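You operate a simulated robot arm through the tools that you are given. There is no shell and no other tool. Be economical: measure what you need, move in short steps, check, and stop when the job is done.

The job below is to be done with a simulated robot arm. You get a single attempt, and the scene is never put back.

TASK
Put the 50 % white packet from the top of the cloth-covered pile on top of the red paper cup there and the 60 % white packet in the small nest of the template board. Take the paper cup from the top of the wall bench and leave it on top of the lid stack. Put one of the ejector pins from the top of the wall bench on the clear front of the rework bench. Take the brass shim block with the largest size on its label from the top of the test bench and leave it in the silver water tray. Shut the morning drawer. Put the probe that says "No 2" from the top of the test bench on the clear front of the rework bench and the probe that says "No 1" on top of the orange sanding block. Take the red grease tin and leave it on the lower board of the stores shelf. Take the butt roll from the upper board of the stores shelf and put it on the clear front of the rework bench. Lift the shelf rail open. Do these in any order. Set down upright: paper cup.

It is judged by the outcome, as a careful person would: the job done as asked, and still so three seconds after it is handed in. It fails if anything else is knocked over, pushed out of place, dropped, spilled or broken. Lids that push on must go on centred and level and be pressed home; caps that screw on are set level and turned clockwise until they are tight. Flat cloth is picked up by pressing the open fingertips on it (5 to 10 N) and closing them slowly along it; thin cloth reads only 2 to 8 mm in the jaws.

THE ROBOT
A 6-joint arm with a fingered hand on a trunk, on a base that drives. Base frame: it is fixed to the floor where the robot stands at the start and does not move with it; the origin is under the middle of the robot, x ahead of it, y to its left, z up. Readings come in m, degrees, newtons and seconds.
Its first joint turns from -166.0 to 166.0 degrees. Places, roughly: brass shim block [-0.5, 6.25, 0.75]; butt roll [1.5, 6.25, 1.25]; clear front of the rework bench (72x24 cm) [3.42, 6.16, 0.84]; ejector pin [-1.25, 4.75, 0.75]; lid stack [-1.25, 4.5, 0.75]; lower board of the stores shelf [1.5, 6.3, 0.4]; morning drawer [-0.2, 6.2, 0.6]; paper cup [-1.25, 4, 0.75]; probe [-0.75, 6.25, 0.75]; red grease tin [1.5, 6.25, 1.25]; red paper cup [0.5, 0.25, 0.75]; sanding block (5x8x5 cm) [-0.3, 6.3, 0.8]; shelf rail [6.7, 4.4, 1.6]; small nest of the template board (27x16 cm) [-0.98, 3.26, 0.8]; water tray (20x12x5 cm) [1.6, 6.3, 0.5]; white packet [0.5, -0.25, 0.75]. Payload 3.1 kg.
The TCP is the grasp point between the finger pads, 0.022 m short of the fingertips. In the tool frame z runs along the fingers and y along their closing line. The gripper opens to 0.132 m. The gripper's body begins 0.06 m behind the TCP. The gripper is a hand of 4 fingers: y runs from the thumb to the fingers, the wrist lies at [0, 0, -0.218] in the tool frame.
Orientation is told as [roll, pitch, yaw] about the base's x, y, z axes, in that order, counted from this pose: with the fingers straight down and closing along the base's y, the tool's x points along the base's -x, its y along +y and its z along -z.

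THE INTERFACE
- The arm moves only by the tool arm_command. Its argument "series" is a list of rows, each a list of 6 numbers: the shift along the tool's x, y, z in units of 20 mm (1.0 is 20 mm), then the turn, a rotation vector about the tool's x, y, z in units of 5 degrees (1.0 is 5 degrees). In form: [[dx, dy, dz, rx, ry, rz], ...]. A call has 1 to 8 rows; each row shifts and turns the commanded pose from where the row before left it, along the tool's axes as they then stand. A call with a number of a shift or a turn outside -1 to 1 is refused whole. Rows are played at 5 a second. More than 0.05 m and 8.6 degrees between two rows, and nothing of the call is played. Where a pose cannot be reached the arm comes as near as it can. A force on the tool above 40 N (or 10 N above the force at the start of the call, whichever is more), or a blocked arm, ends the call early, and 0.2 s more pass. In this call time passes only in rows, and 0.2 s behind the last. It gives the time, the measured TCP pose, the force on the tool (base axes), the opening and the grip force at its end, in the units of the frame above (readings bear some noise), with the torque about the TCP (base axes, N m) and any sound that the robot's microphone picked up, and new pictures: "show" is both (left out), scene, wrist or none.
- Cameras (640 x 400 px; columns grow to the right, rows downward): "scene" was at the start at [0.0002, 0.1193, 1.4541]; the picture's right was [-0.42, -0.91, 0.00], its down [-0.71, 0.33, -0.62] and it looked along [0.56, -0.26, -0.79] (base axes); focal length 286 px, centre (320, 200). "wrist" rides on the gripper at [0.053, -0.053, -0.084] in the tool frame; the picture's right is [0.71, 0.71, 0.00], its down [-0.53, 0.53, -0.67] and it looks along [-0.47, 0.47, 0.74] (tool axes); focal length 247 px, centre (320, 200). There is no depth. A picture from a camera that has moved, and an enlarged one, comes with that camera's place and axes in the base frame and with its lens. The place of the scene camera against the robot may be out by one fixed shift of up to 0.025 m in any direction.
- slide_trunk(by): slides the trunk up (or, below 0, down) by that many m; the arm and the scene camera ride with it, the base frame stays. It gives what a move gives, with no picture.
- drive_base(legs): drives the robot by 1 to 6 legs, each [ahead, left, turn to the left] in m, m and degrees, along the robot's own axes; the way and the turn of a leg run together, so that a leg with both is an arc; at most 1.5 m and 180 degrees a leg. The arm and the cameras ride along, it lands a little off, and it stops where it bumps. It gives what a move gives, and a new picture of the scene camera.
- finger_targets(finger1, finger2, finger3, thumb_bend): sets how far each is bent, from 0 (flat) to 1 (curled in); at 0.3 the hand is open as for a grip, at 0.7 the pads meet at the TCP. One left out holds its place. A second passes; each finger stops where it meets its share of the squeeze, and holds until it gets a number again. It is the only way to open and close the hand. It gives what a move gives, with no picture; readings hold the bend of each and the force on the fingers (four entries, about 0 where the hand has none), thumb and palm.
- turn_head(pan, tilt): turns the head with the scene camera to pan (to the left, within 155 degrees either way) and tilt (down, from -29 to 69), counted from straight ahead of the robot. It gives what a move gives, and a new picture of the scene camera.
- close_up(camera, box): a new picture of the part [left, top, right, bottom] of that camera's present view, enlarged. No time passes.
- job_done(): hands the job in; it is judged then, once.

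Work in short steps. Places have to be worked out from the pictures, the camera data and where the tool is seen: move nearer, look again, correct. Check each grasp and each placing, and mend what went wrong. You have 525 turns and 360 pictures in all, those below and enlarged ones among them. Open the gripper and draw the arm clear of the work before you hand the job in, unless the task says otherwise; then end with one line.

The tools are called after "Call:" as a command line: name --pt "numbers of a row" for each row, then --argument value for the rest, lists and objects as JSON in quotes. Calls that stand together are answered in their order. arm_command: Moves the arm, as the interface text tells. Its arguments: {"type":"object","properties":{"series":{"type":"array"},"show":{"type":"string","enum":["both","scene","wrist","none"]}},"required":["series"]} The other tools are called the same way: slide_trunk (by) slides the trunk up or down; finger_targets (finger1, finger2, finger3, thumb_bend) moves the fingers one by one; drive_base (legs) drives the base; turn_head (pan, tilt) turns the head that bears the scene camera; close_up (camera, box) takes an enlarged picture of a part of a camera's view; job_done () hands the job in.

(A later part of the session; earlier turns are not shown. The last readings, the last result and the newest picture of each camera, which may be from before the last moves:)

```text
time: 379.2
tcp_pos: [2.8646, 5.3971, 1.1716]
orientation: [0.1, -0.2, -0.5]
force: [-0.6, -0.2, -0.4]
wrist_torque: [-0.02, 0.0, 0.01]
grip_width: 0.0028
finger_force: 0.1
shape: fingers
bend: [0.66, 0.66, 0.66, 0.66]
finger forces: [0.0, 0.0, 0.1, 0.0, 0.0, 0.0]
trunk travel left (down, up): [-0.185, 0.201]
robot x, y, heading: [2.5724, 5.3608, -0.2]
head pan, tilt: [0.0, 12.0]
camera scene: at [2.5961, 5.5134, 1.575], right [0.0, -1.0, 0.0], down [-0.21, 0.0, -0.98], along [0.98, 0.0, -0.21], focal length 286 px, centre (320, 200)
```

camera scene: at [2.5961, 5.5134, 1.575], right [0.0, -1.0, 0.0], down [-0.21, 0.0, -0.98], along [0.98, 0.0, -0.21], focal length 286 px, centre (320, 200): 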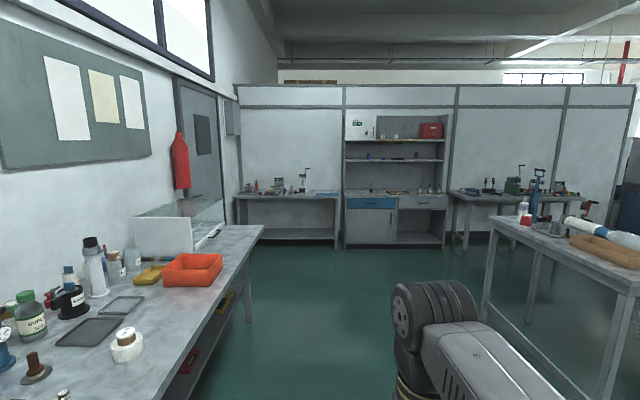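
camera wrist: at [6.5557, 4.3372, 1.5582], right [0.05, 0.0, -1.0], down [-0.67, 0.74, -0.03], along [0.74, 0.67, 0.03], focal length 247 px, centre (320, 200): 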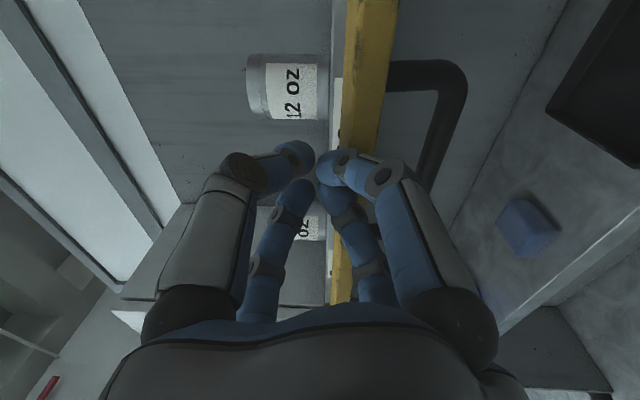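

I continue in reverse, then turn to face the test bench.

Call:
drive_base --legs '[[-1.5, 0, 0], [-1.4, 0, 0], [0, 0, 90]]'

Call:
turn_head --pan 10 --tilt 40

```text
time: 397.1
tcp_pos: [-0.3832, 5.6987, 1.169]
orientation: [0.0, -0.2, 88.7]
force: [-0.1, 0.1, 0.7]
wrist_torque: [-0.03, 0.0, -0.01]
grip_width: 0.0032
finger_force: 0.0
shape: fingers
bend: [0.66, 0.66, 0.66, 0.66]
finger forces: [0.1, 0.1, 0.0, 0.1, 0.1, 0.1]
trunk travel left (down, up): [-0.185, 0.201]
robot x, y, heading: [-0.3522, 5.4036, 89.0]
head pan, tilt: [0.0, 12.0]
camera scene: at [-0.5088, 5.4436, 1.575], right [1.0, -0.02, 0.0], down [0.0, -0.21, -0.98], along [0.02, 0.98, -0.21], focal length 286 px, centre (320, 200)
```

scene: 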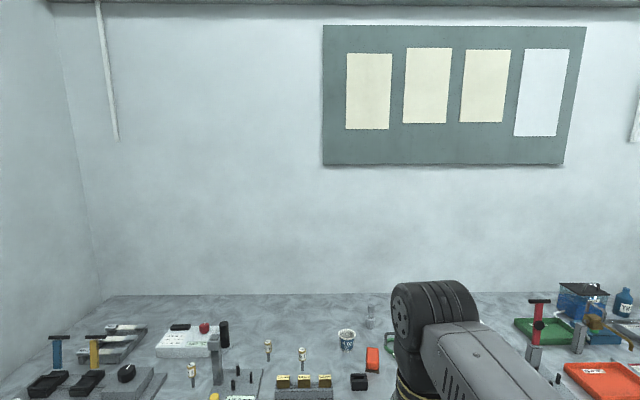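

```text
time: 398.0
tcp_pos: [-0.3841, 5.6984, 1.1687]
orientation: [0.0, -0.1, 88.6]
force: [0.5, -0.2, 0.0]
wrist_torque: [0.02, -0.02, -0.03]
grip_width: 0.0031
finger_force: 0.0
shape: fingers
bend: [0.66, 0.66, 0.66, 0.66]
finger forces: [0.1, 0.0, 0.1, 0.0, 0.1, 0.0]
trunk travel left (down, up): [-0.185, 0.201]
robot x, y, heading: [-0.3538, 5.4041, 88.9]
head pan, tilt: [10.0, 40.0]
camera scene: at [-0.5237, 5.4344, 1.5306], right [0.99, 0.16, 0.0], down [0.1, -0.63, -0.77], along [-0.12, 0.76, -0.64], focal length 286 px, centre (320, 200)
```

scene: 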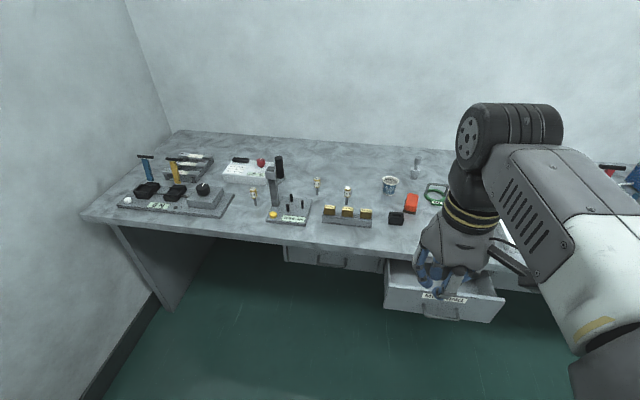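

Call:
close_up --camera "scene" --box '[230, 140, 430, 265]'

Call:
close_up --camera "scene" --box '[270, 220, 530, 340]'

```text
3.20 times, centred on (330, 202) of scene
camera zoom: at [-0.5237, 5.4344, 1.5306], right [0.99, 0.16, 0.0], down [0.1, -0.63, -0.77], along [-0.12, 0.76, -0.64], focal length 917 px, centre (288, 192)
```

zoom: 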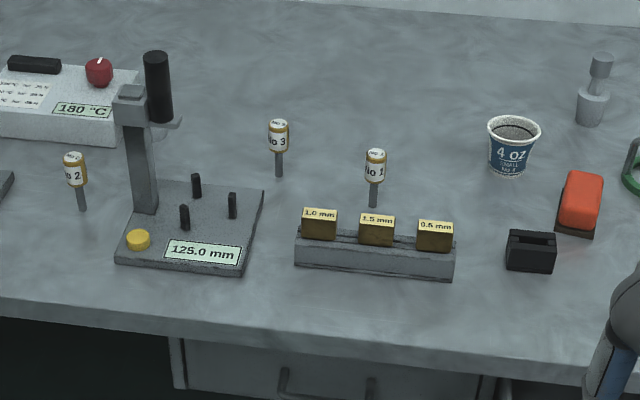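

```text
2.46 times, centred on (400, 280) of scene
camera zoom: at [-0.5237, 5.4344, 1.5306], right [0.99, 0.16, 0.0], down [0.1, -0.63, -0.77], along [-0.12, 0.76, -0.64], focal length 705 px, centre (123, 3)
```

zoom: 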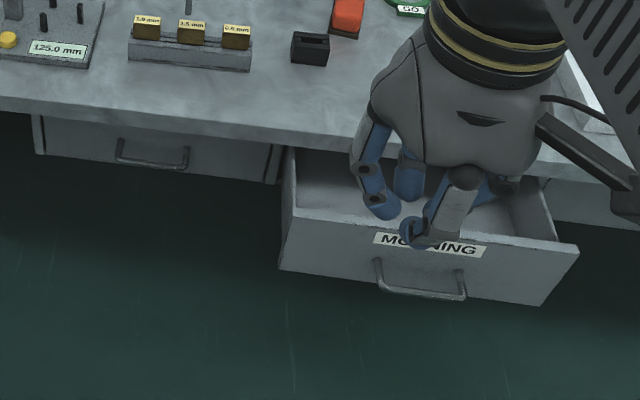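

Shims read 1.0, 1.5 and 0.5 mm, so the 1.5 mm block (middle) is the one. The morning drawer is open about 10 cm; I set up in front of it and tilt the closed hand forward to push it shut.

Call:
drive_base --legs '[[0, -0.16, 1]]'

Call:
finger_targets --finger1 0.7 --finger2 0.7 --finger3 0.7 --thumb_bend 0.7

Call:
slide_trunk --by -0.18

Call:
arm_command --pt "0 0 1 0 0 0" --pt "0 0 1 0 0 0" --pt "0 0 1 0 0 0" --pt "0 0 1 0 0 0" --pt "0 0 1 0 0 0" --pt "0 0 1 0 0 0" --pt "0 0 1 0 0 0" --pt "0 0 1 0 0 0" --show "none"

Call:
arm_command --pt "0 0 1 0 0 0" --pt "0 0 1 0 0 0" --pt "0 0 1 0 0 0" --pt "0 0 1 0 0 0" --pt "0 0 1 0 0 0" --pt "0 0 1 0 0 0" --pt "0 0 1 0 0 0" --pt "0 0 1 0 0 0" --show "both"

```text
time: 399.4
tcp_pos: [-0.2301, 5.6974, 1.1699]
orientation: [0.2, -0.1, 89.7]
force: [0.6, -0.5, -0.3]
wrist_torque: [0.0, 0.04, 0.0]
grip_width: 0.0031
finger_force: 0.0
shape: fingers
bend: [0.66, 0.66, 0.66, 0.66]
finger forces: [0.0, 0.1, 0.1, 0.1, 0.0, 0.1]
trunk travel left (down, up): [-0.185, 0.201]
robot x, y, heading: [-0.1944, 5.406, 90.1]
head pan, tilt: [10.0, 40.0]
camera scene: at [-0.3661, 5.4304, 1.5307], right [0.98, 0.17, 0.0], down [0.11, -0.63, -0.77], along [-0.13, 0.75, -0.64], focal length 286 px, centre (320, 200)
```

scene: 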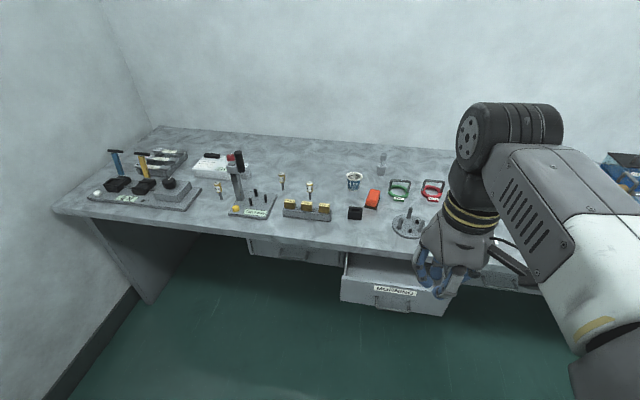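

```text
time: 400.4
tcp_pos: [-0.2312, 5.6977, 1.1706]
orientation: [0.0, -0.1, 89.7]
force: [0.7, 0.1, 0.2]
wrist_torque: [-0.02, 0.0, 0.02]
grip_width: 0.0001
finger_force: 0.0
shape: fingers
bend: [0.69, 0.69, 0.69, 0.69]
finger forces: [0.1, 0.1, 0.0, 0.0, 0.0, 0.0]
trunk travel left (down, up): [-0.185, 0.201]
robot x, y, heading: [-0.194, 5.4033, 90.1]
head pan, tilt: [10.0, 40.0]
```

```text
time: 402.4
tcp_pos: [-0.2316, 5.6965, 0.9903]
orientation: [0.0, -0.1, 89.7]
force: [-0.1, 0.1, 0.0]
wrist_torque: [0.0, 0.02, 0.03]
grip_width: 0.0
finger_force: 0.1
shape: fingers
bend: [0.69, 0.69, 0.69, 0.69]
finger forces: [0.0, 0.0, 0.1, 0.1, 0.0, 0.0]
trunk travel left (down, up): [-0.005, 0.381]
robot x, y, heading: [-0.1949, 5.4056, 90.0]
head pan, tilt: [10.0, 40.0]
```

```text
time: 404.2
tcp_pos: [-0.2314, 5.6986, 0.8281]
orientation: [0.0, -0.3, 89.7]
force: [0.8, 0.0, 0.4]
wrist_torque: [0.02, -0.01, -0.02]
grip_width: 0.0
finger_force: 0.0
shape: fingers
bend: [0.69, 0.69, 0.69, 0.69]
finger forces: [0.0, 0.0, 0.1, 0.0, 0.0, 0.0]
trunk travel left (down, up): [-0.005, 0.381]
robot x, y, heading: [-0.196, 5.4053, 90.0]
head pan, tilt: [10.0, 40.0]
```

```text
time: 406.0
tcp_pos: [-0.2324, 5.6987, 0.6702]
orientation: [0.0, -0.1, 89.7]
force: [-0.3, -0.1, -0.1]
wrist_torque: [0.02, -0.03, 0.0]
grip_width: 0.0
finger_force: 0.0
shape: fingers
bend: [0.69, 0.69, 0.69, 0.69]
finger forces: [0.0, 0.0, 0.0, 0.1, 0.0, 0.0]
trunk travel left (down, up): [-0.005, 0.381]
robot x, y, heading: [-0.1967, 5.4011, 90.1]
head pan, tilt: [10.0, 40.0]
camera scene: at [-0.3679, 5.4305, 1.3506], right [0.98, 0.17, 0.0], down [0.11, -0.63, -0.77], along [-0.13, 0.75, -0.64], focal length 286 px, centre (320, 200)
camera wrist: at [-0.1793, 5.6442, 0.7541], right [-0.71, -0.7, 0.0], down [-0.52, 0.53, 0.67], along [-0.47, 0.48, -0.74], focal length 247 px, centre (320, 200)
```

scene: 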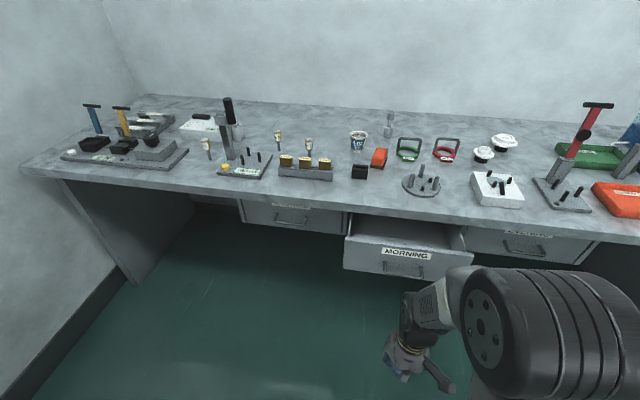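
wrist: 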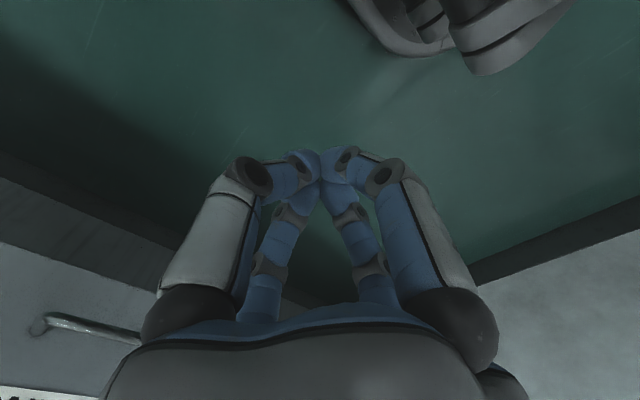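

The drawer front's centre is near x -0.21, z 0.70, with its face at y about 5.98. I tilt the fist 40° forward.

Call:
arm_command --pt "-0.95 0 -0.04 0 -1 0" --pt "-0.95 0 -0.04 0 -1 0" --pt "-0.95 0 -0.04 0 -1 0" --pt "-0.95 0 -0.04 0 -1 0" --pt "-0.95 0 -0.04 0 -1 0" --pt "-0.95 0 -0.04 0 -1 0" --pt "-0.95 0 -0.04 0 -1 0" --pt "-0.95 0 -0.04 0 -1 0" --show "both"

```text
time: 407.8
tcp_pos: [-0.2263, 5.813, 0.7038]
orientation: [-1.1, -34.2, 89.9]
force: [0.0, -1.6, -0.5]
wrist_torque: [0.01, -0.04, 0.0]
grip_width: 0.0001
finger_force: 0.0
shape: fingers
bend: [0.69, 0.69, 0.69, 0.69]
finger forces: [0.0, 0.0, 0.1, 0.0, 0.0, 0.0]
out of reach, approached as far as the arm can: row 5, 6, 7
trunk travel left (down, up): [-0.005, 0.381]
robot x, y, heading: [-0.2006, 5.4023, 90.0]
head pan, tilt: [10.0, 40.0]
camera scene: at [-0.3679, 5.4304, 1.3506], right [0.98, 0.17, 0.0], down [0.11, -0.63, -0.77], along [-0.13, 0.75, -0.64], focal length 286 px, centre (320, 200)
camera wrist: at [-0.176, 5.7204, 0.7441], right [-0.71, -0.57, -0.41], down [-0.54, 0.07, 0.84], along [-0.46, 0.82, -0.36], focal length 247 px, centre (320, 200)
```

scene: 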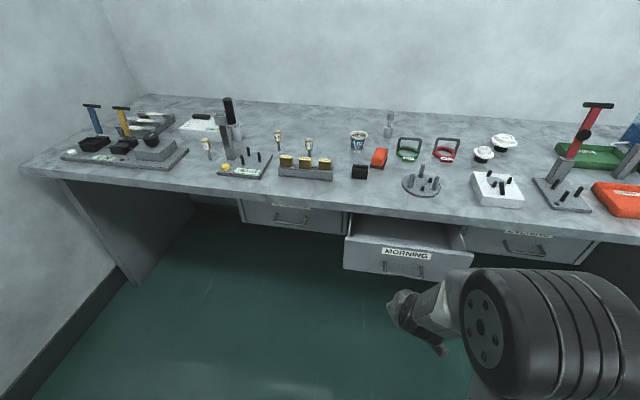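
wrist: 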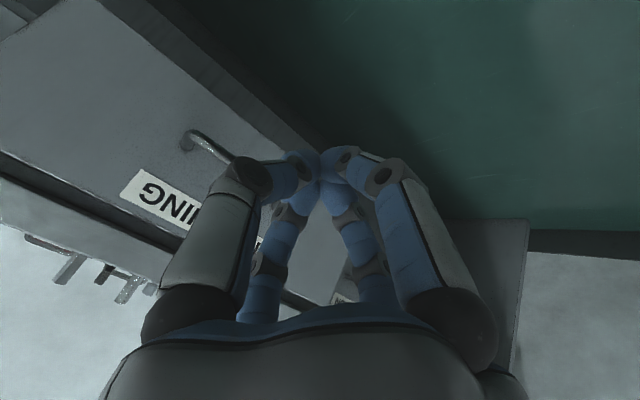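

The fist is level with the drawer front, above its handle. I drive 10 cm closer and then push with the arm.

Call:
drive_base --legs '[[0.11, 0, 0]]'

Call:
arm_command --pt "-0.5 0 -0.6 0 0 0" --pt "-0.83 0 0.56 0 0 0" --pt "-0.83 0 0.56 0 0 0" --show "wrist"

```text
time: 409.0
tcp_pos: [-0.2274, 5.922, 0.7042]
orientation: [-1.1, -34.2, 89.8]
force: [0.5, -1.2, 0.4]
wrist_torque: [0.02, -0.01, -0.03]
grip_width: 0.0
finger_force: 0.1
shape: fingers
bend: [0.69, 0.69, 0.69, 0.69]
finger forces: [0.0, 0.0, 0.1, 0.0, 0.0, 0.1]
trunk travel left (down, up): [-0.005, 0.381]
robot x, y, heading: [-0.1988, 5.5107, 90.0]
head pan, tilt: [10.0, 40.0]
camera scene: at [-0.3678, 5.5406, 1.3505], right [0.99, 0.17, 0.0], down [0.11, -0.63, -0.77], along [-0.13, 0.75, -0.64], focal length 286 px, centre (320, 200)
```

scene: 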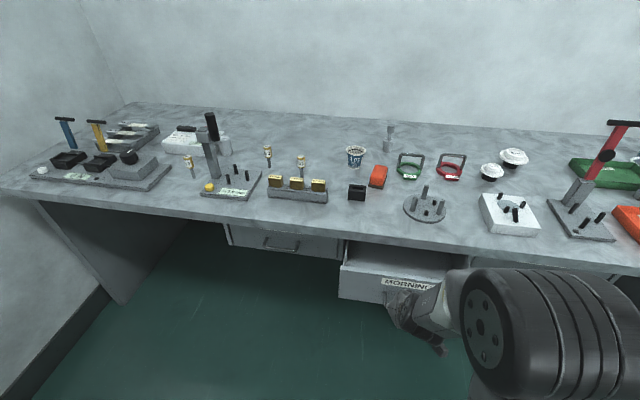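

```text
time: 409.8
tcp_pos: [-0.2268, 5.9649, 0.7189]
orientation: [-1.1, -34.4, 89.8]
force: [0.6, 0.0, 0.0]
wrist_torque: [0.0, -0.01, 0.01]
grip_width: 0.0
finger_force: 0.0
shape: fingers
bend: [0.69, 0.69, 0.69, 0.69]
finger forces: [0.0, 0.1, 0.1, 0.1, 0.0, 0.0]
trunk travel left (down, up): [-0.005, 0.381]
robot x, y, heading: [-0.1985, 5.5115, 89.8]
head pan, tilt: [10.0, 40.0]
camera wrist: at [-0.1752, 5.873, 0.7587], right [-0.71, -0.57, -0.41], down [-0.54, 0.07, 0.84], along [-0.46, 0.82, -0.36], focal length 247 px, centre (320, 200)
```

wrist: 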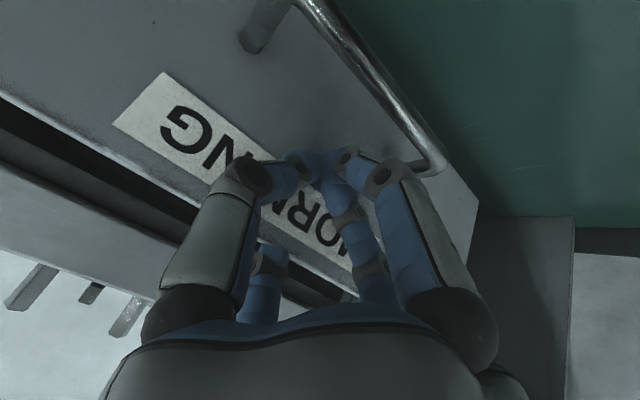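

The fist is right at the label above the handle. I push forward steadily.

Call:
arm_command --pt "-0.83 0 0.56 0 0 0" --pt "-0.83 0 0.56 0 0 0" --pt "-0.83 0 0.56 0 0 0" --pt "-0.83 0 0.56 0 0 0" --pt "-0.83 0 0.56 0 0 0" --show "scene"

```text
time: 411.0
tcp_pos: [-0.2238, 6.0443, 0.7136]
orientation: [-1.6, -32.8, 89.8]
force: [0.4, -14.9, -5.6]
wrist_torque: [0.73, -0.01, 0.02]
grip_width: 0.0
finger_force: 8.0
shape: fingers
bend: [0.67, 0.68, 0.71, 0.68]
finger forces: [0.1, 0.0, 16.1, 0.0, 0.0, 0.0]
trunk travel left (down, up): [-0.005, 0.381]
robot x, y, heading: [-0.1988, 5.5111, 89.6]
head pan, tilt: [10.0, 40.0]
stopped in row 5: the force on the tool passed its limit (the readings are from after the stop); the commanded pose is now the measured one
camera scene: at [-0.3678, 5.5381, 1.3506], right [0.98, 0.17, 0.0], down [0.11, -0.63, -0.77], along [-0.13, 0.76, -0.64], focal length 286 px, centre (320, 200)
```

scene: 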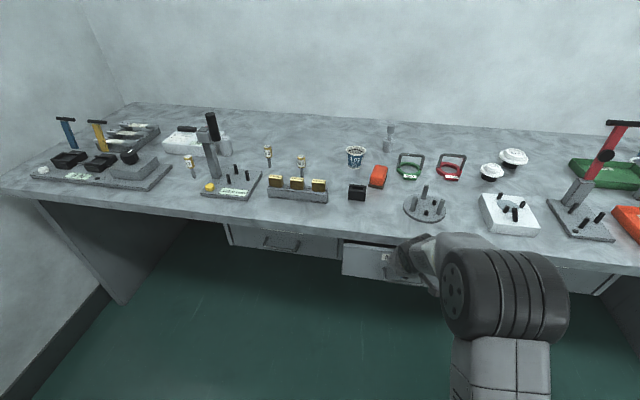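

Call:
close_up --camera "scene" --box '[210, 200, 460, 320]'

```text
2.56 times, centred on (335, 260) of scene
camera zoom: at [-0.3678, 5.5381, 1.3506], right [0.98, 0.17, 0.0], down [0.11, -0.63, -0.77], along [-0.13, 0.76, -0.64], focal length 733 px, centre (282, 46)
```

zoom: 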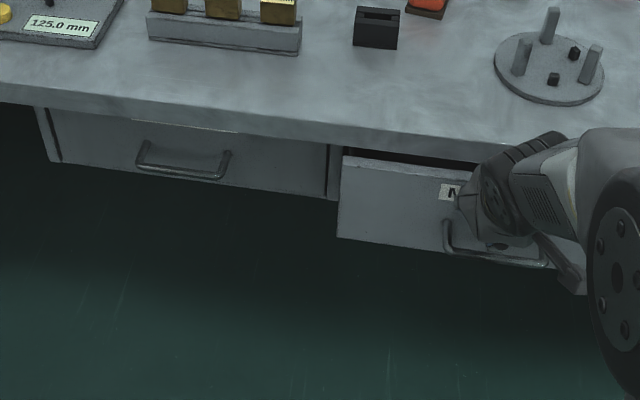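

The drawer is still about 4 cm out; the hand met the overhanging bench edge. I back off, tilt the hand nearer horizontal and lower, so I can push under the edge.

Call:
arm_command --pt "0.83 0 -0.56 0 0 0" --pt "0.83 0 -0.56 0 0 0" --pt "0.83 0 -0.56 0 0 0" --pt "0.83 0 -0.56 0 -1 0" --pt "0.83 0 -0.56 0 -1 0" --pt "0 0 0 0 -1 0" --pt "0 0 0 0 -1 0" --pt "0 0 0 0 -1 0" --show "none"

Call:
arm_command --pt "0 0 0 0 -1 0" --pt "0 0 0 0 -1 0" --pt "0 0 0 0 -1 0" --pt "0 0 0 0 -1 0" --show "both"

```text
time: 412.8
tcp_pos: [-0.2239, 5.963, 0.716]
orientation: [-4.8, -54.1, 91.8]
force: [-0.5, 0.5, 0.2]
wrist_torque: [-0.02, -0.02, 0.0]
grip_width: 0.0002
finger_force: 0.0
shape: fingers
bend: [0.69, 0.68, 0.71, 0.68]
finger forces: [0.1, 0.0, 0.1, 0.1, 0.0, 0.0]
out of reach, approached as far as the arm can: row 4, 5, 8
trunk travel left (down, up): [-0.005, 0.381]
robot x, y, heading: [-0.1982, 5.5109, 89.7]
head pan, tilt: [10.0, 40.0]
```

```text
time: 413.8
tcp_pos: [-0.2392, 5.9609, 0.7166]
orientation: [-9.9, -74.1, 97.3]
force: [0.0, -0.2, -0.7]
wrist_torque: [-0.01, -0.02, 0.0]
grip_width: 0.0001
finger_force: 0.1
shape: fingers
bend: [0.69, 0.68, 0.71, 0.68]
finger forces: [0.1, 0.1, 0.0, 0.0, 0.0, 0.1]
out of reach, approached as far as the arm can: row 1, 2, 4
trunk travel left (down, up): [-0.005, 0.381]
robot x, y, heading: [-0.1982, 5.5124, 89.9]
head pan, tilt: [10.0, 40.0]
camera scene: at [-0.3678, 5.5396, 1.3506], right [0.98, 0.17, 0.0], down [0.11, -0.63, -0.77], along [-0.13, 0.75, -0.64], focal length 286 px, centre (320, 200)
camera wrist: at [-0.1887, 5.8643, 0.6902], right [-0.68, -0.16, -0.71], down [-0.58, -0.48, 0.66], along [-0.45, 0.86, 0.23], focal length 247 px, centre (320, 200)
```

scene: 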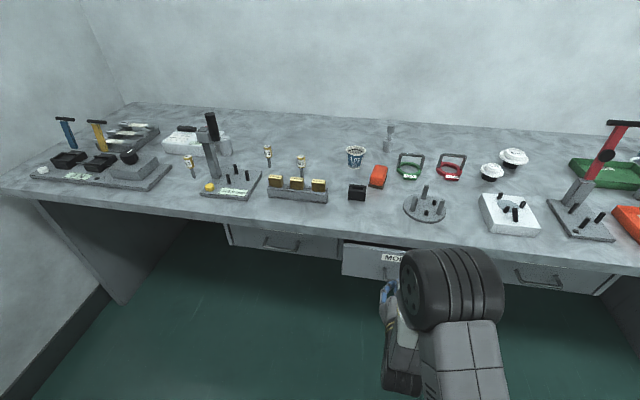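
wrist: 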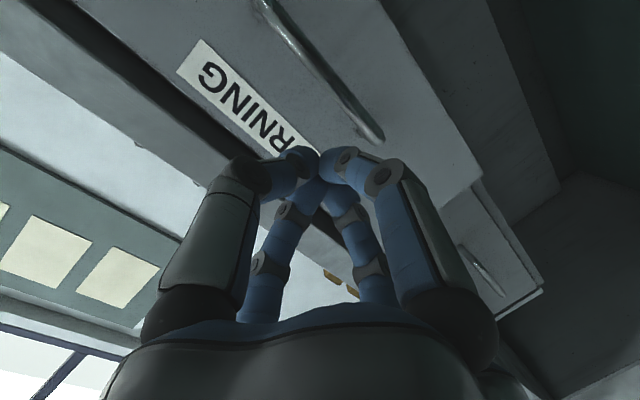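

The hand is now nearly horizontal at z 0.716, clear of the bench edge. I push forward again.

Call:
arm_command --pt "0.1 0 1 0 0 0" --pt "-0.26 0 0.97 0 0 0" --pt "-0.26 0 0.97 0 0 0" --pt "-0.26 0 0.97 0 0 0" --pt "-0.26 0 0.97 0 0 0" --show "both"

```text
time: 415.0
tcp_pos: [-0.2513, 6.0591, 0.7099]
orientation: [-10.1, -74.1, 97.2]
force: [0.7, 0.0, 4.6]
wrist_torque: [-0.09, -0.02, 0.02]
grip_width: 0.0
finger_force: 1.9
shape: fingers
bend: [0.7, 0.68, 0.7, 0.69]
finger forces: [4.0, 0.1, 0.0, 0.0, 0.0, 0.0]
out of reach, approached as far as the arm can: row 1, 3, 4
trunk travel left (down, up): [-0.005, 0.381]
robot x, y, heading: [-0.1989, 5.5104, 90.1]
head pan, tilt: [10.0, 40.0]
camera scene: at [-0.3677, 5.5391, 1.3506], right [0.98, 0.17, 0.0], down [0.11, -0.63, -0.77], along [-0.13, 0.75, -0.64], focal length 286 px, centre (320, 200)
camera wrist: at [-0.2019, 5.9617, 0.6833], right [-0.68, -0.16, -0.71], down [-0.58, -0.48, 0.66], along [-0.45, 0.86, 0.23], focal length 247 px, centre (320, 200)
```

scene: 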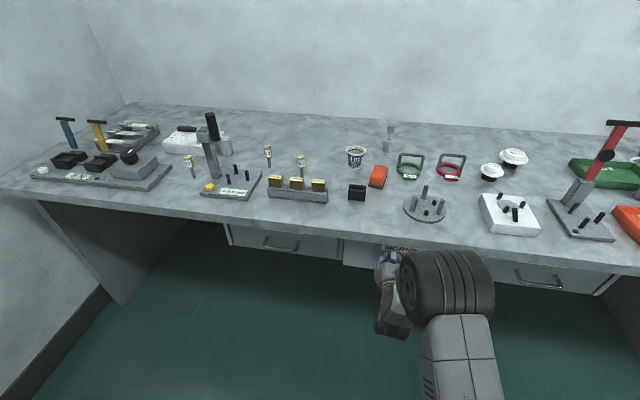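
wrist: 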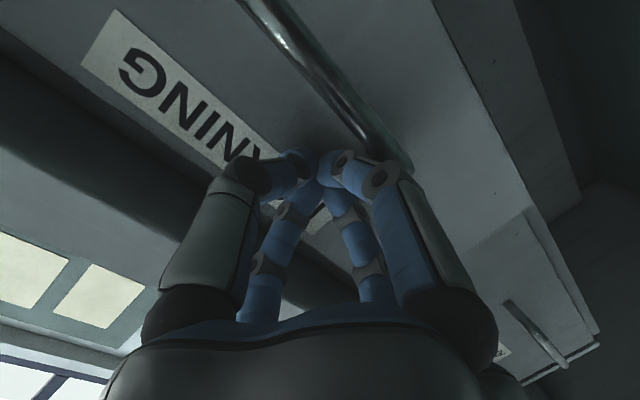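

Call:
arm_command --pt "-0.26 0 0.97 0 0 0" --pt "-0.26 0 0.97 0 0 0" --pt "-0.26 0 0.97 0 0 0" --show "both"

```text
time: 415.7
tcp_pos: [-0.2539, 6.0968, 0.7088]
orientation: [-10.1, -73.7, 97.4]
force: [1.2, -34.5, 19.4]
wrist_torque: [-0.32, -0.09, 0.09]
grip_width: 0.0002
finger_force: 36.2
shape: fingers
bend: [0.7, 0.68, 0.69, 0.68]
finger forces: [42.4, 5.9, 23.2, 0.1, 0.1, 0.0]
out of reach, approached as far as the arm can: row 2
trunk travel left (down, up): [-0.005, 0.381]
robot x, y, heading: [-0.1977, 5.5081, 89.9]
head pan, tilt: [10.0, 40.0]
stopped in row 3: the force on the tool passed its limit (the readings are from after the stop); the commanded pose is now the measured one
camera scene: at [-0.3673, 5.5311, 1.3509], right [0.98, 0.17, 0.0], down [0.11, -0.63, -0.77], along [-0.13, 0.76, -0.64], focal length 286 px, centre (320, 200)
camera wrist: at [-0.2029, 6.0002, 0.6829], right [-0.68, -0.17, -0.71], down [-0.58, -0.47, 0.66], along [-0.45, 0.86, 0.23], focal length 247 px, centre (320, 200)
```

scene: 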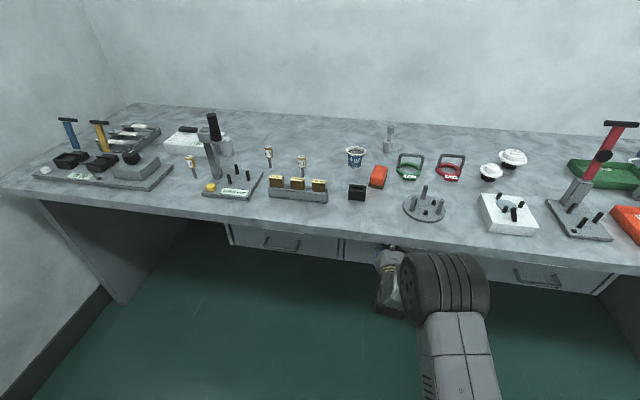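
wrist: 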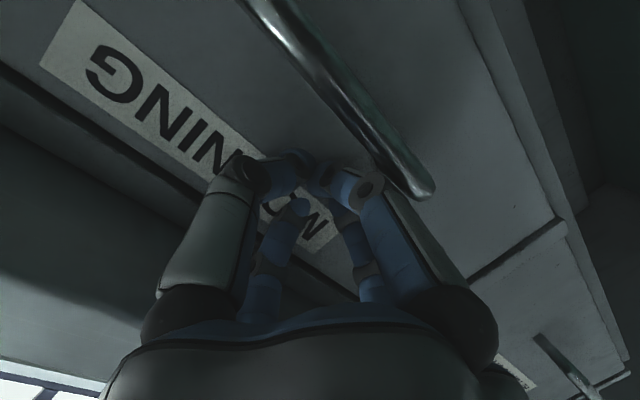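

The drawer seems shut (the firm stop is reached). I back away and compare it with the neighbouring drawers.

Call:
arm_command --pt "0.26 0 -0.97 0 0 0" --pt "0.26 0 -0.97 0 0 0" --pt "0.26 0 -0.97 0 0 0" --pt "0.26 0 -0.97 0 0 0" --pt "0.26 0 -0.97 0 0 0" --show "none"

Call:
drive_base --legs '[[-0.25, 0, 0]]'

Call:
close_up --camera "scene" --box '[220, 160, 500, 320]'

```text
time: 416.9
tcp_pos: [-0.258, 6.001, 0.7068]
orientation: [-9.9, -73.3, 97.1]
force: [0.8, -0.1, 0.7]
wrist_torque: [-0.02, 0.0, -0.01]
grip_width: 0.0002
finger_force: 0.1
shape: fingers
bend: [0.71, 0.68, 0.69, 0.68]
finger forces: [0.0, 0.0, 0.1, 0.1, 0.0, 0.0]
trunk travel left (down, up): [-0.005, 0.381]
robot x, y, heading: [-0.1982, 5.5121, 90.0]
head pan, tilt: [10.0, 40.0]
```

```text
time: 418.7
tcp_pos: [-0.257, 5.7485, 0.7079]
orientation: [-9.9, -73.4, 97.2]
force: [-0.1, 0.1, 0.4]
wrist_torque: [0.05, 0.0, 0.0]
grip_width: 0.0
finger_force: 0.1
shape: fingers
bend: [0.71, 0.68, 0.69, 0.68]
finger forces: [0.1, 0.0, 0.0, 0.0, 0.0, 0.0]
trunk travel left (down, up): [-0.005, 0.381]
robot x, y, heading: [-0.2018, 5.2597, 89.6]
head pan, tilt: [10.0, 40.0]
camera scene: at [-0.3681, 5.2866, 1.3506], right [0.98, 0.17, 0.0], down [0.11, -0.63, -0.77], along [-0.13, 0.75, -0.64], focal length 286 px, centre (320, 200)
```

scene: 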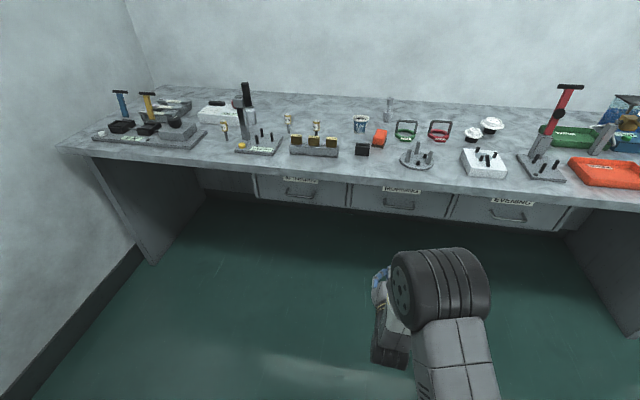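

```text
2.29 times, centred on (360, 240) of scene
camera zoom: at [-0.3681, 5.2866, 1.3506], right [0.98, 0.17, 0.0], down [0.11, -0.63, -0.77], along [-0.13, 0.75, -0.64], focal length 655 px, centre (229, 109)
```

zoom: 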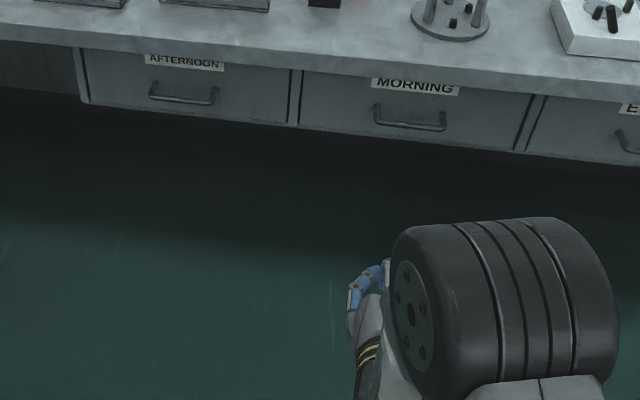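

The morning drawer is flush with its neighbours. I raise the trunk and swing the hand back to pointing down.

Call:
slide_trunk --by 0.3

Call:
arm_command --pt "0.95 0 -0.04 0 1 0" --pt "0.95 0 -0.04 0 1 0" --pt "0.95 0 -0.04 0 1 0" --pt "0.95 0 -0.04 0 1 0" --pt "0.95 0 -0.04 0 1 0" --pt "0.95 0 -0.04 0 1 0" --pt "0.95 0 -0.04 0 1 0" --pt "0.95 0 -0.04 0 1 0" --show "none"

Call:
arm_command --pt "0.95 0 -0.04 0 1 0" --pt "0.95 0 -0.04 0 1 0" --pt "0.95 0 -0.04 0 1 0" --pt "0.95 0 -0.04 0 1 0" --pt "0.95 0 -0.04 0 1 0" --pt "0.95 0 -0.04 0 1 0" --pt "0.65 0 -0.02 0 0.7 0" --show "none"

```text
time: 421.7
tcp_pos: [-0.2587, 5.7489, 1.0065]
orientation: [-9.9, -73.2, 97.2]
force: [-0.4, -0.3, -0.4]
wrist_torque: [0.02, 0.01, -0.01]
grip_width: 0.0
finger_force: 0.2
shape: fingers
bend: [0.71, 0.68, 0.69, 0.68]
finger forces: [0.0, 0.1, 0.0, 0.0, 0.0, 0.1]
trunk travel left (down, up): [-0.305, 0.081]
robot x, y, heading: [-0.1969, 5.26, 90.0]
head pan, tilt: [10.0, 40.0]
```

```text
time: 423.5
tcp_pos: [-0.2546, 5.6609, 0.8861]
orientation: [-3.4, -33.4, 89.6]
force: [0.7, 0.1, 0.5]
wrist_torque: [-0.01, -0.02, 0.0]
grip_width: 0.0
finger_force: 0.1
shape: fingers
bend: [0.71, 0.68, 0.69, 0.68]
finger forces: [0.0, 0.1, 0.0, 0.0, 0.0, 0.1]
trunk travel left (down, up): [-0.305, 0.081]
robot x, y, heading: [-0.1962, 5.2621, 90.0]
head pan, tilt: [10.0, 40.0]
```

```text
time: 425.1
tcp_pos: [-0.2554, 5.5514, 0.8513]
orientation: [-3.5, -2.7, 87.9]
force: [-0.3, 0.3, -0.2]
wrist_torque: [-0.02, 0.02, -0.03]
grip_width: 0.0
finger_force: 0.1
shape: fingers
bend: [0.71, 0.68, 0.69, 0.68]
finger forces: [0.1, 0.0, 0.0, 0.0, 0.1, 0.0]
out of reach, approached as far as the arm can: row 6, 7
trunk travel left (down, up): [-0.305, 0.081]
robot x, y, heading: [-0.2004, 5.2612, 90.0]
head pan, tilt: [10.0, 40.0]
```

Call:
arm_command --pt "-1 0 -1 0 0 0" --pt "-1 0 -1 -0.7 0.54 -0.42" --show "none"

Call:
finger_targets --finger1 0.45 --finger2 0.5 --finger3 0.45 --thumb_bend 0.5

```text
time: 425.7
tcp_pos: [-0.2503, 5.5848, 0.8803]
orientation: [0.7, 2.7, 89.7]
force: [-0.4, 0.4, -0.3]
wrist_torque: [0.01, -0.04, -0.02]
grip_width: 0.0
finger_force: 0.0
shape: fingers
bend: [0.71, 0.68, 0.69, 0.68]
finger forces: [0.0, 0.0, 0.0, 0.1, 0.0, 0.0]
out of reach, approached as far as the arm can: row 1
trunk travel left (down, up): [-0.305, 0.081]
robot x, y, heading: [-0.1961, 5.2593, 89.8]
head pan, tilt: [10.0, 40.0]
```

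```text
time: 426.7
tcp_pos: [-0.2494, 5.5852, 0.8805]
orientation: [0.7, 2.7, 89.8]
force: [0.5, 0.2, -0.1]
wrist_torque: [0.03, 0.01, 0.02]
grip_width: 0.0466
finger_force: 0.1
shape: fingers
bend: [0.45, 0.5, 0.45, 0.5]
finger forces: [0.0, 0.0, 0.1, 0.0, 0.0, 0.0]
trunk travel left (down, up): [-0.305, 0.081]
robot x, y, heading: [-0.1961, 5.2591, 89.9]
head pan, tilt: [10.0, 40.0]
```

I level the hand and raise it, then drive to the probes and shims.

Call:
arm_command --pt "-0.5 0 -1 0.14 -0.54 0" --pt "0 0 -1 0 0 0" --pt "0 0 -1 0 0 0" --pt "0 0 -1 0 0 0" --pt "0 0 -1 0 0 0" --pt "0 0 -1 0 0 0" --pt "0 0 -1 0 0 0" --pt "0 0 -1 0 0 0" --show "none"

Call:
drive_base --legs '[[0, 0.33, 0], [0.45, 0, 0]]'

Call:
arm_command --pt "-1 0 0 0 0 0" --show "wrist"

```text
time: 428.5
tcp_pos: [-0.2486, 5.5948, 1.0406]
orientation: [0.0, -0.1, 89.7]
force: [-0.6, 0.2, -0.3]
wrist_torque: [0.01, -0.01, 0.0]
grip_width: 0.0467
finger_force: 0.1
shape: fingers
bend: [0.45, 0.5, 0.45, 0.5]
finger forces: [0.0, 0.0, 0.1, 0.1, 0.1, 0.0]
trunk travel left (down, up): [-0.305, 0.081]
robot x, y, heading: [-0.2013, 5.257, 89.9]
head pan, tilt: [10.0, 40.0]
```

```text
time: 433.0
tcp_pos: [-0.5775, 6.0422, 1.0398]
orientation: [0.0, 0.0, 89.0]
force: [-1.1, 0.3, -0.2]
wrist_torque: [0.0, 0.0, 0.0]
grip_width: 0.0468
finger_force: 0.0
shape: fingers
bend: [0.45, 0.5, 0.45, 0.5]
finger forces: [0.0, 0.0, 0.0, 0.0, 0.0, 0.0]
trunk travel left (down, up): [-0.305, 0.081]
robot x, y, heading: [-0.5302, 5.708, 89.1]
head pan, tilt: [10.0, 40.0]
camera scene: at [-0.7009, 5.7342, 1.65], right [0.99, 0.16, 0.0], down [0.1, -0.63, -0.77], along [-0.12, 0.76, -0.64], focal length 286 px, centre (320, 200)
```

scene: 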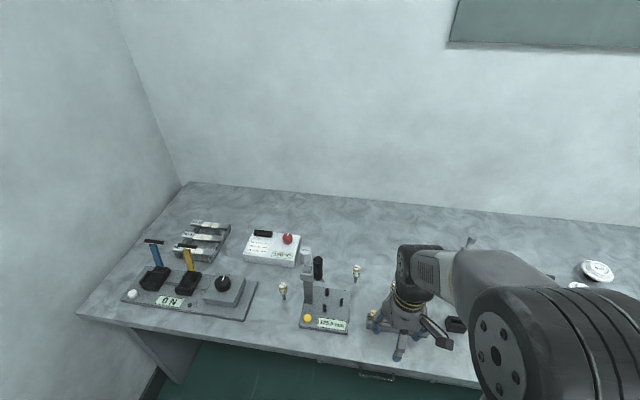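

```text
time: 433.4
tcp_pos: [-0.5774, 6.062, 1.0407]
orientation: [-0.1, 0.0, 89.2]
force: [-0.1, 0.6, -0.6]
wrist_torque: [-0.02, -0.02, 0.0]
grip_width: 0.0465
finger_force: 0.1
shape: fingers
bend: [0.45, 0.5, 0.45, 0.5]
finger forces: [0.0, 0.0, 0.1, 0.0, 0.1, 0.0]
trunk travel left (down, up): [-0.305, 0.081]
robot x, y, heading: [-0.5278, 5.7054, 89.3]
head pan, tilt: [10.0, 40.0]
camera wrist: at [-0.5243, 6.0075, 1.1237], right [-0.72, -0.7, 0.0], down [-0.52, 0.53, 0.67], along [-0.46, 0.48, -0.74], focal length 247 px, centre (320, 200)
```

wrist: 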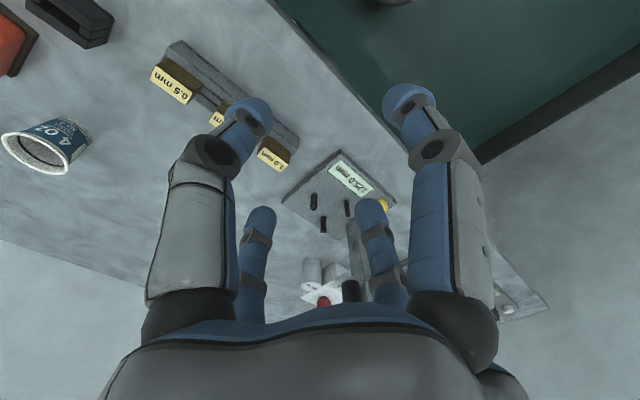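

I advance over the shims toward probe No 1.

Call:
arm_command --pt "-1 0 0 0 0 0" --pt "-1 0 0 0 0 0" --pt "-1 0 0 0 0 0" --pt "-1 0 0 0 0 0" --pt "-1 0 0 0 0 0" --pt "-1 0 0 0 0 0" --pt "-1 0 0 0 0 0" --show "wrist"

```text
time: 435.0
tcp_pos: [-0.5739, 6.1996, 1.0396]
orientation: [0.0, 0.0, 89.0]
force: [0.2, 1.2, -1.0]
wrist_torque: [-0.02, 0.01, 0.02]
grip_width: 0.0465
finger_force: 0.1
shape: fingers
bend: [0.45, 0.5, 0.45, 0.5]
finger forces: [0.1, 0.1, 0.1, 0.0, 0.0, 0.0]
trunk travel left (down, up): [-0.305, 0.081]
robot x, y, heading: [-0.5306, 5.7041, 89.3]
head pan, tilt: [10.0, 40.0]
camera wrist: at [-0.5223, 6.1467, 1.1235], right [-0.72, -0.7, 0.0], down [-0.52, 0.54, 0.67], along [-0.46, 0.48, -0.74], focal length 247 px, centre (320, 200)
```

wrist: 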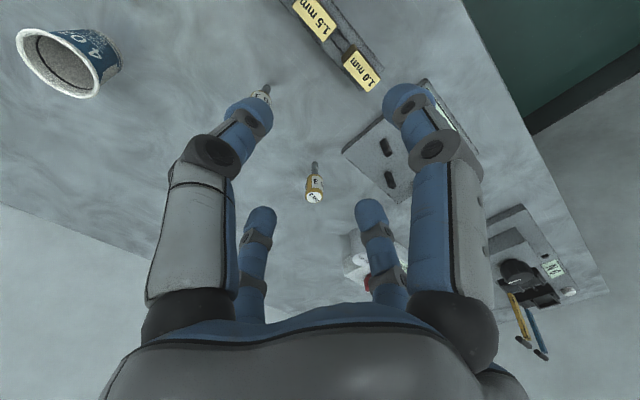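

Probe No 1 is at about (-0.542, 6.26), with No 3 at (-0.655, 6.29). I move over No 1.

Call:
arm_command --pt "-1 -0.5 0 0 0 0" --pt "-1 -0.5 0 0 0 0" --pt "-1 -0.6 0 0 0 0" --show "wrist"

```text
time: 435.8
tcp_pos: [-0.543, 6.2597, 1.0399]
orientation: [0.0, 0.2, 89.0]
force: [-0.2, 0.2, 0.5]
wrist_torque: [-0.02, 0.0, 0.04]
grip_width: 0.0466
finger_force: 0.0
shape: fingers
bend: [0.45, 0.5, 0.45, 0.5]
finger forces: [0.1, 0.1, 0.1, 0.0, 0.0, 0.0]
trunk travel left (down, up): [-0.305, 0.081]
robot x, y, heading: [-0.5279, 5.7046, 89.2]
head pan, tilt: [10.0, 40.0]
camera wrist: at [-0.4913, 6.2062, 1.1235], right [-0.72, -0.7, 0.0], down [-0.52, 0.54, 0.67], along [-0.46, 0.48, -0.74], focal length 247 px, centre (320, 200)
```

wrist: 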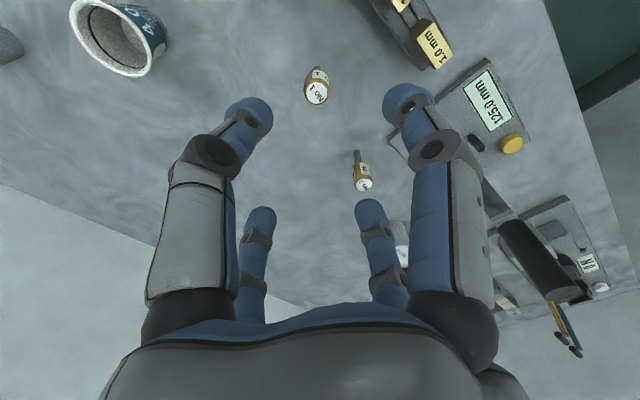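

Probe No 1 ("No 1") is right below, with its head top at z about 0.906. I descend to grip the head.

Call:
arm_command --pt "-0.1 -0.1 1 0 0 0" --pt "0 0 1 0 0 0" --pt "0 0 1 0 0 0" --pt "0 0 1 0 0 0" --pt "0 0 1 0 0 0" --show "wrist"

```text
time: 437.0
tcp_pos: [-0.5414, 6.2623, 0.9409]
orientation: [0.0, -0.1, 89.1]
force: [-0.3, 0.6, -0.3]
wrist_torque: [0.03, 0.01, 0.03]
grip_width: 0.0467
finger_force: 0.0
shape: fingers
bend: [0.45, 0.5, 0.45, 0.5]
finger forces: [0.0, 0.0, 0.0, 0.0, 0.0, 0.0]
trunk travel left (down, up): [-0.305, 0.081]
robot x, y, heading: [-0.5277, 5.7043, 89.2]
head pan, tilt: [10.0, 40.0]
camera wrist: at [-0.489, 6.2076, 1.0238], right [-0.72, -0.7, 0.0], down [-0.52, 0.54, 0.67], along [-0.46, 0.48, -0.74], focal length 247 px, centre (320, 200)
```

wrist: 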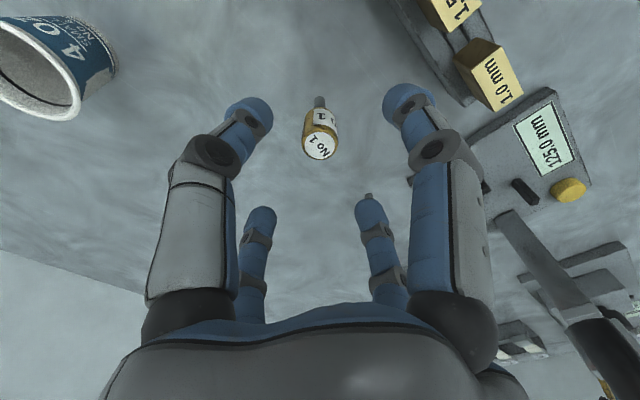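

Call:
arm_command --pt "0 0 1 0 0 0" --pt "0 0 1 0 0 0" --pt "0 0 0.2 0 0 0" --show "wrist"

Call:
finger_targets --finger2 0.66 --thumb_bend 0.66

```text
time: 437.8
tcp_pos: [-0.5389, 6.2621, 0.8968]
orientation: [0.1, 0.0, 89.0]
force: [0.1, -0.4, 0.2]
wrist_torque: [0.03, -0.01, 0.0]
grip_width: 0.0466
finger_force: 0.0
shape: fingers
bend: [0.45, 0.5, 0.45, 0.5]
finger forces: [0.0, 0.1, 0.1, 0.0, 0.1, 0.0]
trunk travel left (down, up): [-0.305, 0.081]
robot x, y, heading: [-0.5321, 5.7034, 89.3]
head pan, tilt: [10.0, 40.0]
camera wrist: at [-0.487, 6.2079, 0.9798], right [-0.72, -0.7, 0.0], down [-0.52, 0.53, 0.67], along [-0.46, 0.48, -0.74], focal length 247 px, centre (320, 200)
```

wrist: 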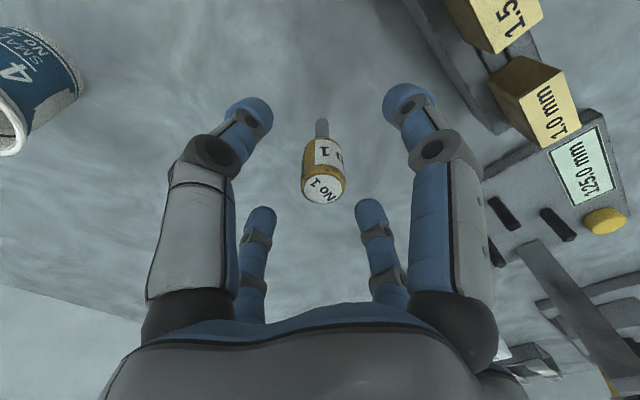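

```text
time: 438.8
tcp_pos: [-0.5389, 6.2616, 0.8973]
orientation: [0.1, 0.0, 89.0]
force: [-0.6, -1.1, 0.2]
wrist_torque: [0.01, 0.01, 0.0]
grip_width: 0.0351
finger_force: 1.5
shape: fingers
bend: [0.45, 0.64, 0.45, 0.65]
finger forces: [0.2, 1.4, 0.0, 0.0, 1.5, 0.0]
trunk travel left (down, up): [-0.305, 0.081]
robot x, y, heading: [-0.5295, 5.7039, 89.3]
head pan, tilt: [10.0, 40.0]
```

Call:
finger_targets --finger2 0.72 --thumb_bend 0.72

Call:
arm_command --pt "0 0 -1 0 0 0" --pt "0 0 -1 0 0 0" --pt "0 0 -1 0 0 0" --pt "0 0 -1 0 0 0" --pt "0 0 -1 0 0 0" --pt "0 0 -1 0 0 0" --pt "0 0 -1 0 0 0" --show "both"

```text
time: 439.8
tcp_pos: [-0.5387, 6.2612, 0.8962]
orientation: [-0.1, -0.1, 89.0]
force: [0.2, 0.3, -0.4]
wrist_torque: [0.01, 0.01, 0.03]
grip_width: 0.0341
finger_force: 6.0
shape: fingers
bend: [0.45, 0.64, 0.45, 0.67]
finger forces: [0.0, 5.9, 0.0, 0.0, 6.2, 0.0]
trunk travel left (down, up): [-0.305, 0.081]
robot x, y, heading: [-0.5315, 5.7016, 89.0]
head pan, tilt: [10.0, 40.0]
```

```text
time: 441.4
tcp_pos: [-0.5404, 6.2637, 1.0379]
orientation: [0.0, 0.0, 89.0]
force: [-0.9, -0.3, -0.8]
wrist_torque: [-0.01, 0.07, -0.02]
grip_width: 0.0345
finger_force: 6.2
shape: fingers
bend: [0.45, 0.64, 0.45, 0.67]
finger forces: [0.1, 5.9, 0.1, 0.1, 6.1, 0.0]
trunk travel left (down, up): [-0.305, 0.081]
robot x, y, heading: [-0.5277, 5.7005, 89.2]
head pan, tilt: [10.0, 40.0]
camera scene: at [-0.7008, 5.7334, 1.65], right [0.99, 0.16, 0.0], down [0.1, -0.63, -0.77], along [-0.12, 0.76, -0.64], focal length 286 px, centre (320, 200)
camera wrist: at [-0.4879, 6.2084, 1.1207], right [-0.72, -0.7, 0.0], down [-0.52, 0.53, 0.67], along [-0.46, 0.48, -0.74], focal length 247 px, centre (320, 200)
```

scene: 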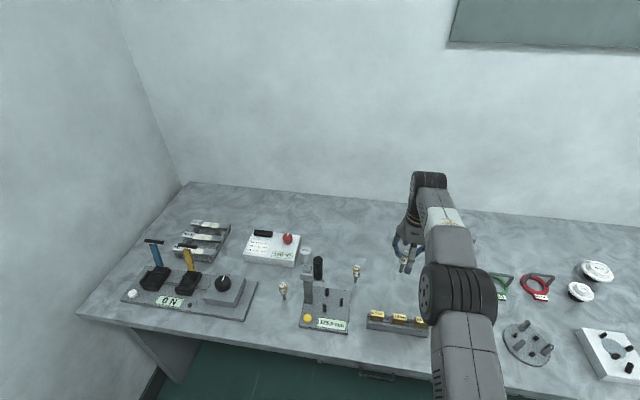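
wrist: 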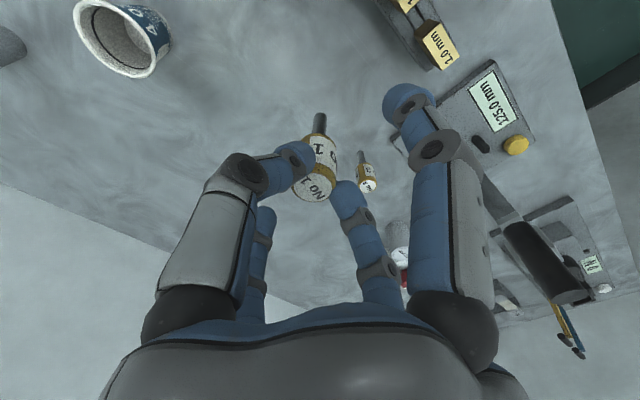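

Probe No 1 is held upright. I strafe the base right 21 cm so that the hand comes over the sanding block.

Call:
drive_base --legs '[[0, -0.21, 0]]'

Call:
arm_command --pt "1 0 0 0 0 0" --pt "1 0 0 0 0 0" --pt "1 0 0 0 0 0" --show "wrist"

```text
time: 443.0
tcp_pos: [-0.3336, 6.2607, 1.0381]
orientation: [0.1, 0.1, 89.2]
force: [0.2, -0.7, -1.5]
wrist_torque: [-0.01, 0.03, -0.03]
grip_width: 0.0344
finger_force: 6.1
shape: fingers
bend: [0.45, 0.64, 0.45, 0.67]
finger forces: [0.0, 5.8, 0.0, 0.0, 6.0, 0.1]
trunk travel left (down, up): [-0.305, 0.081]
robot x, y, heading: [-0.3231, 5.6992, 89.3]
head pan, tilt: [10.0, 40.0]
camera scene: at [-0.4925, 5.7306, 1.6501], right [0.99, 0.16, 0.0], down [0.1, -0.63, -0.77], along [-0.13, 0.76, -0.64], focal length 286 px, centre (320, 200)
```

scene: 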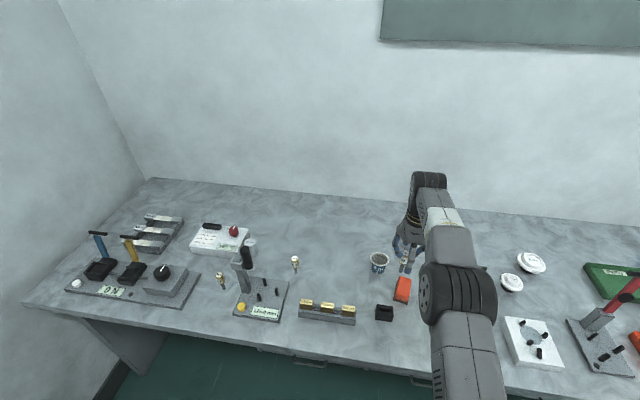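

```text
time: 443.8
tcp_pos: [-0.3359, 6.1986, 1.0376]
orientation: [0.0, -0.2, 89.2]
force: [-0.7, 0.3, -1.1]
wrist_torque: [0.01, -0.01, 0.02]
grip_width: 0.0344
finger_force: 5.7
shape: fingers
bend: [0.45, 0.64, 0.45, 0.67]
finger forces: [0.1, 5.7, 0.1, 0.1, 5.8, 0.0]
trunk travel left (down, up): [-0.305, 0.081]
robot x, y, heading: [-0.3237, 5.702, 89.4]
head pan, tilt: [10.0, 40.0]
camera wrist: at [-0.2837, 6.1442, 1.1212], right [-0.72, -0.7, 0.0], down [-0.52, 0.53, 0.67], along [-0.47, 0.48, -0.74], focal length 247 px, centre (320, 200)
```

wrist: 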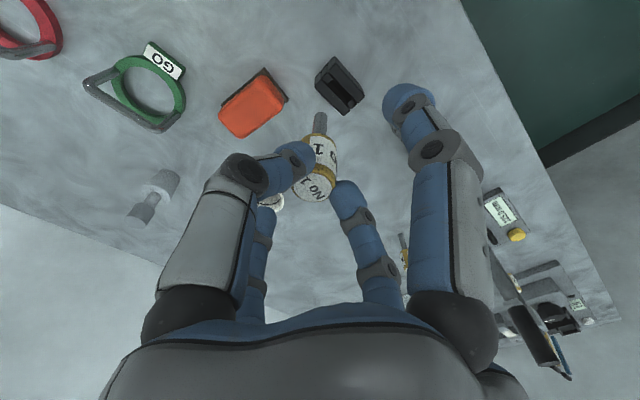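

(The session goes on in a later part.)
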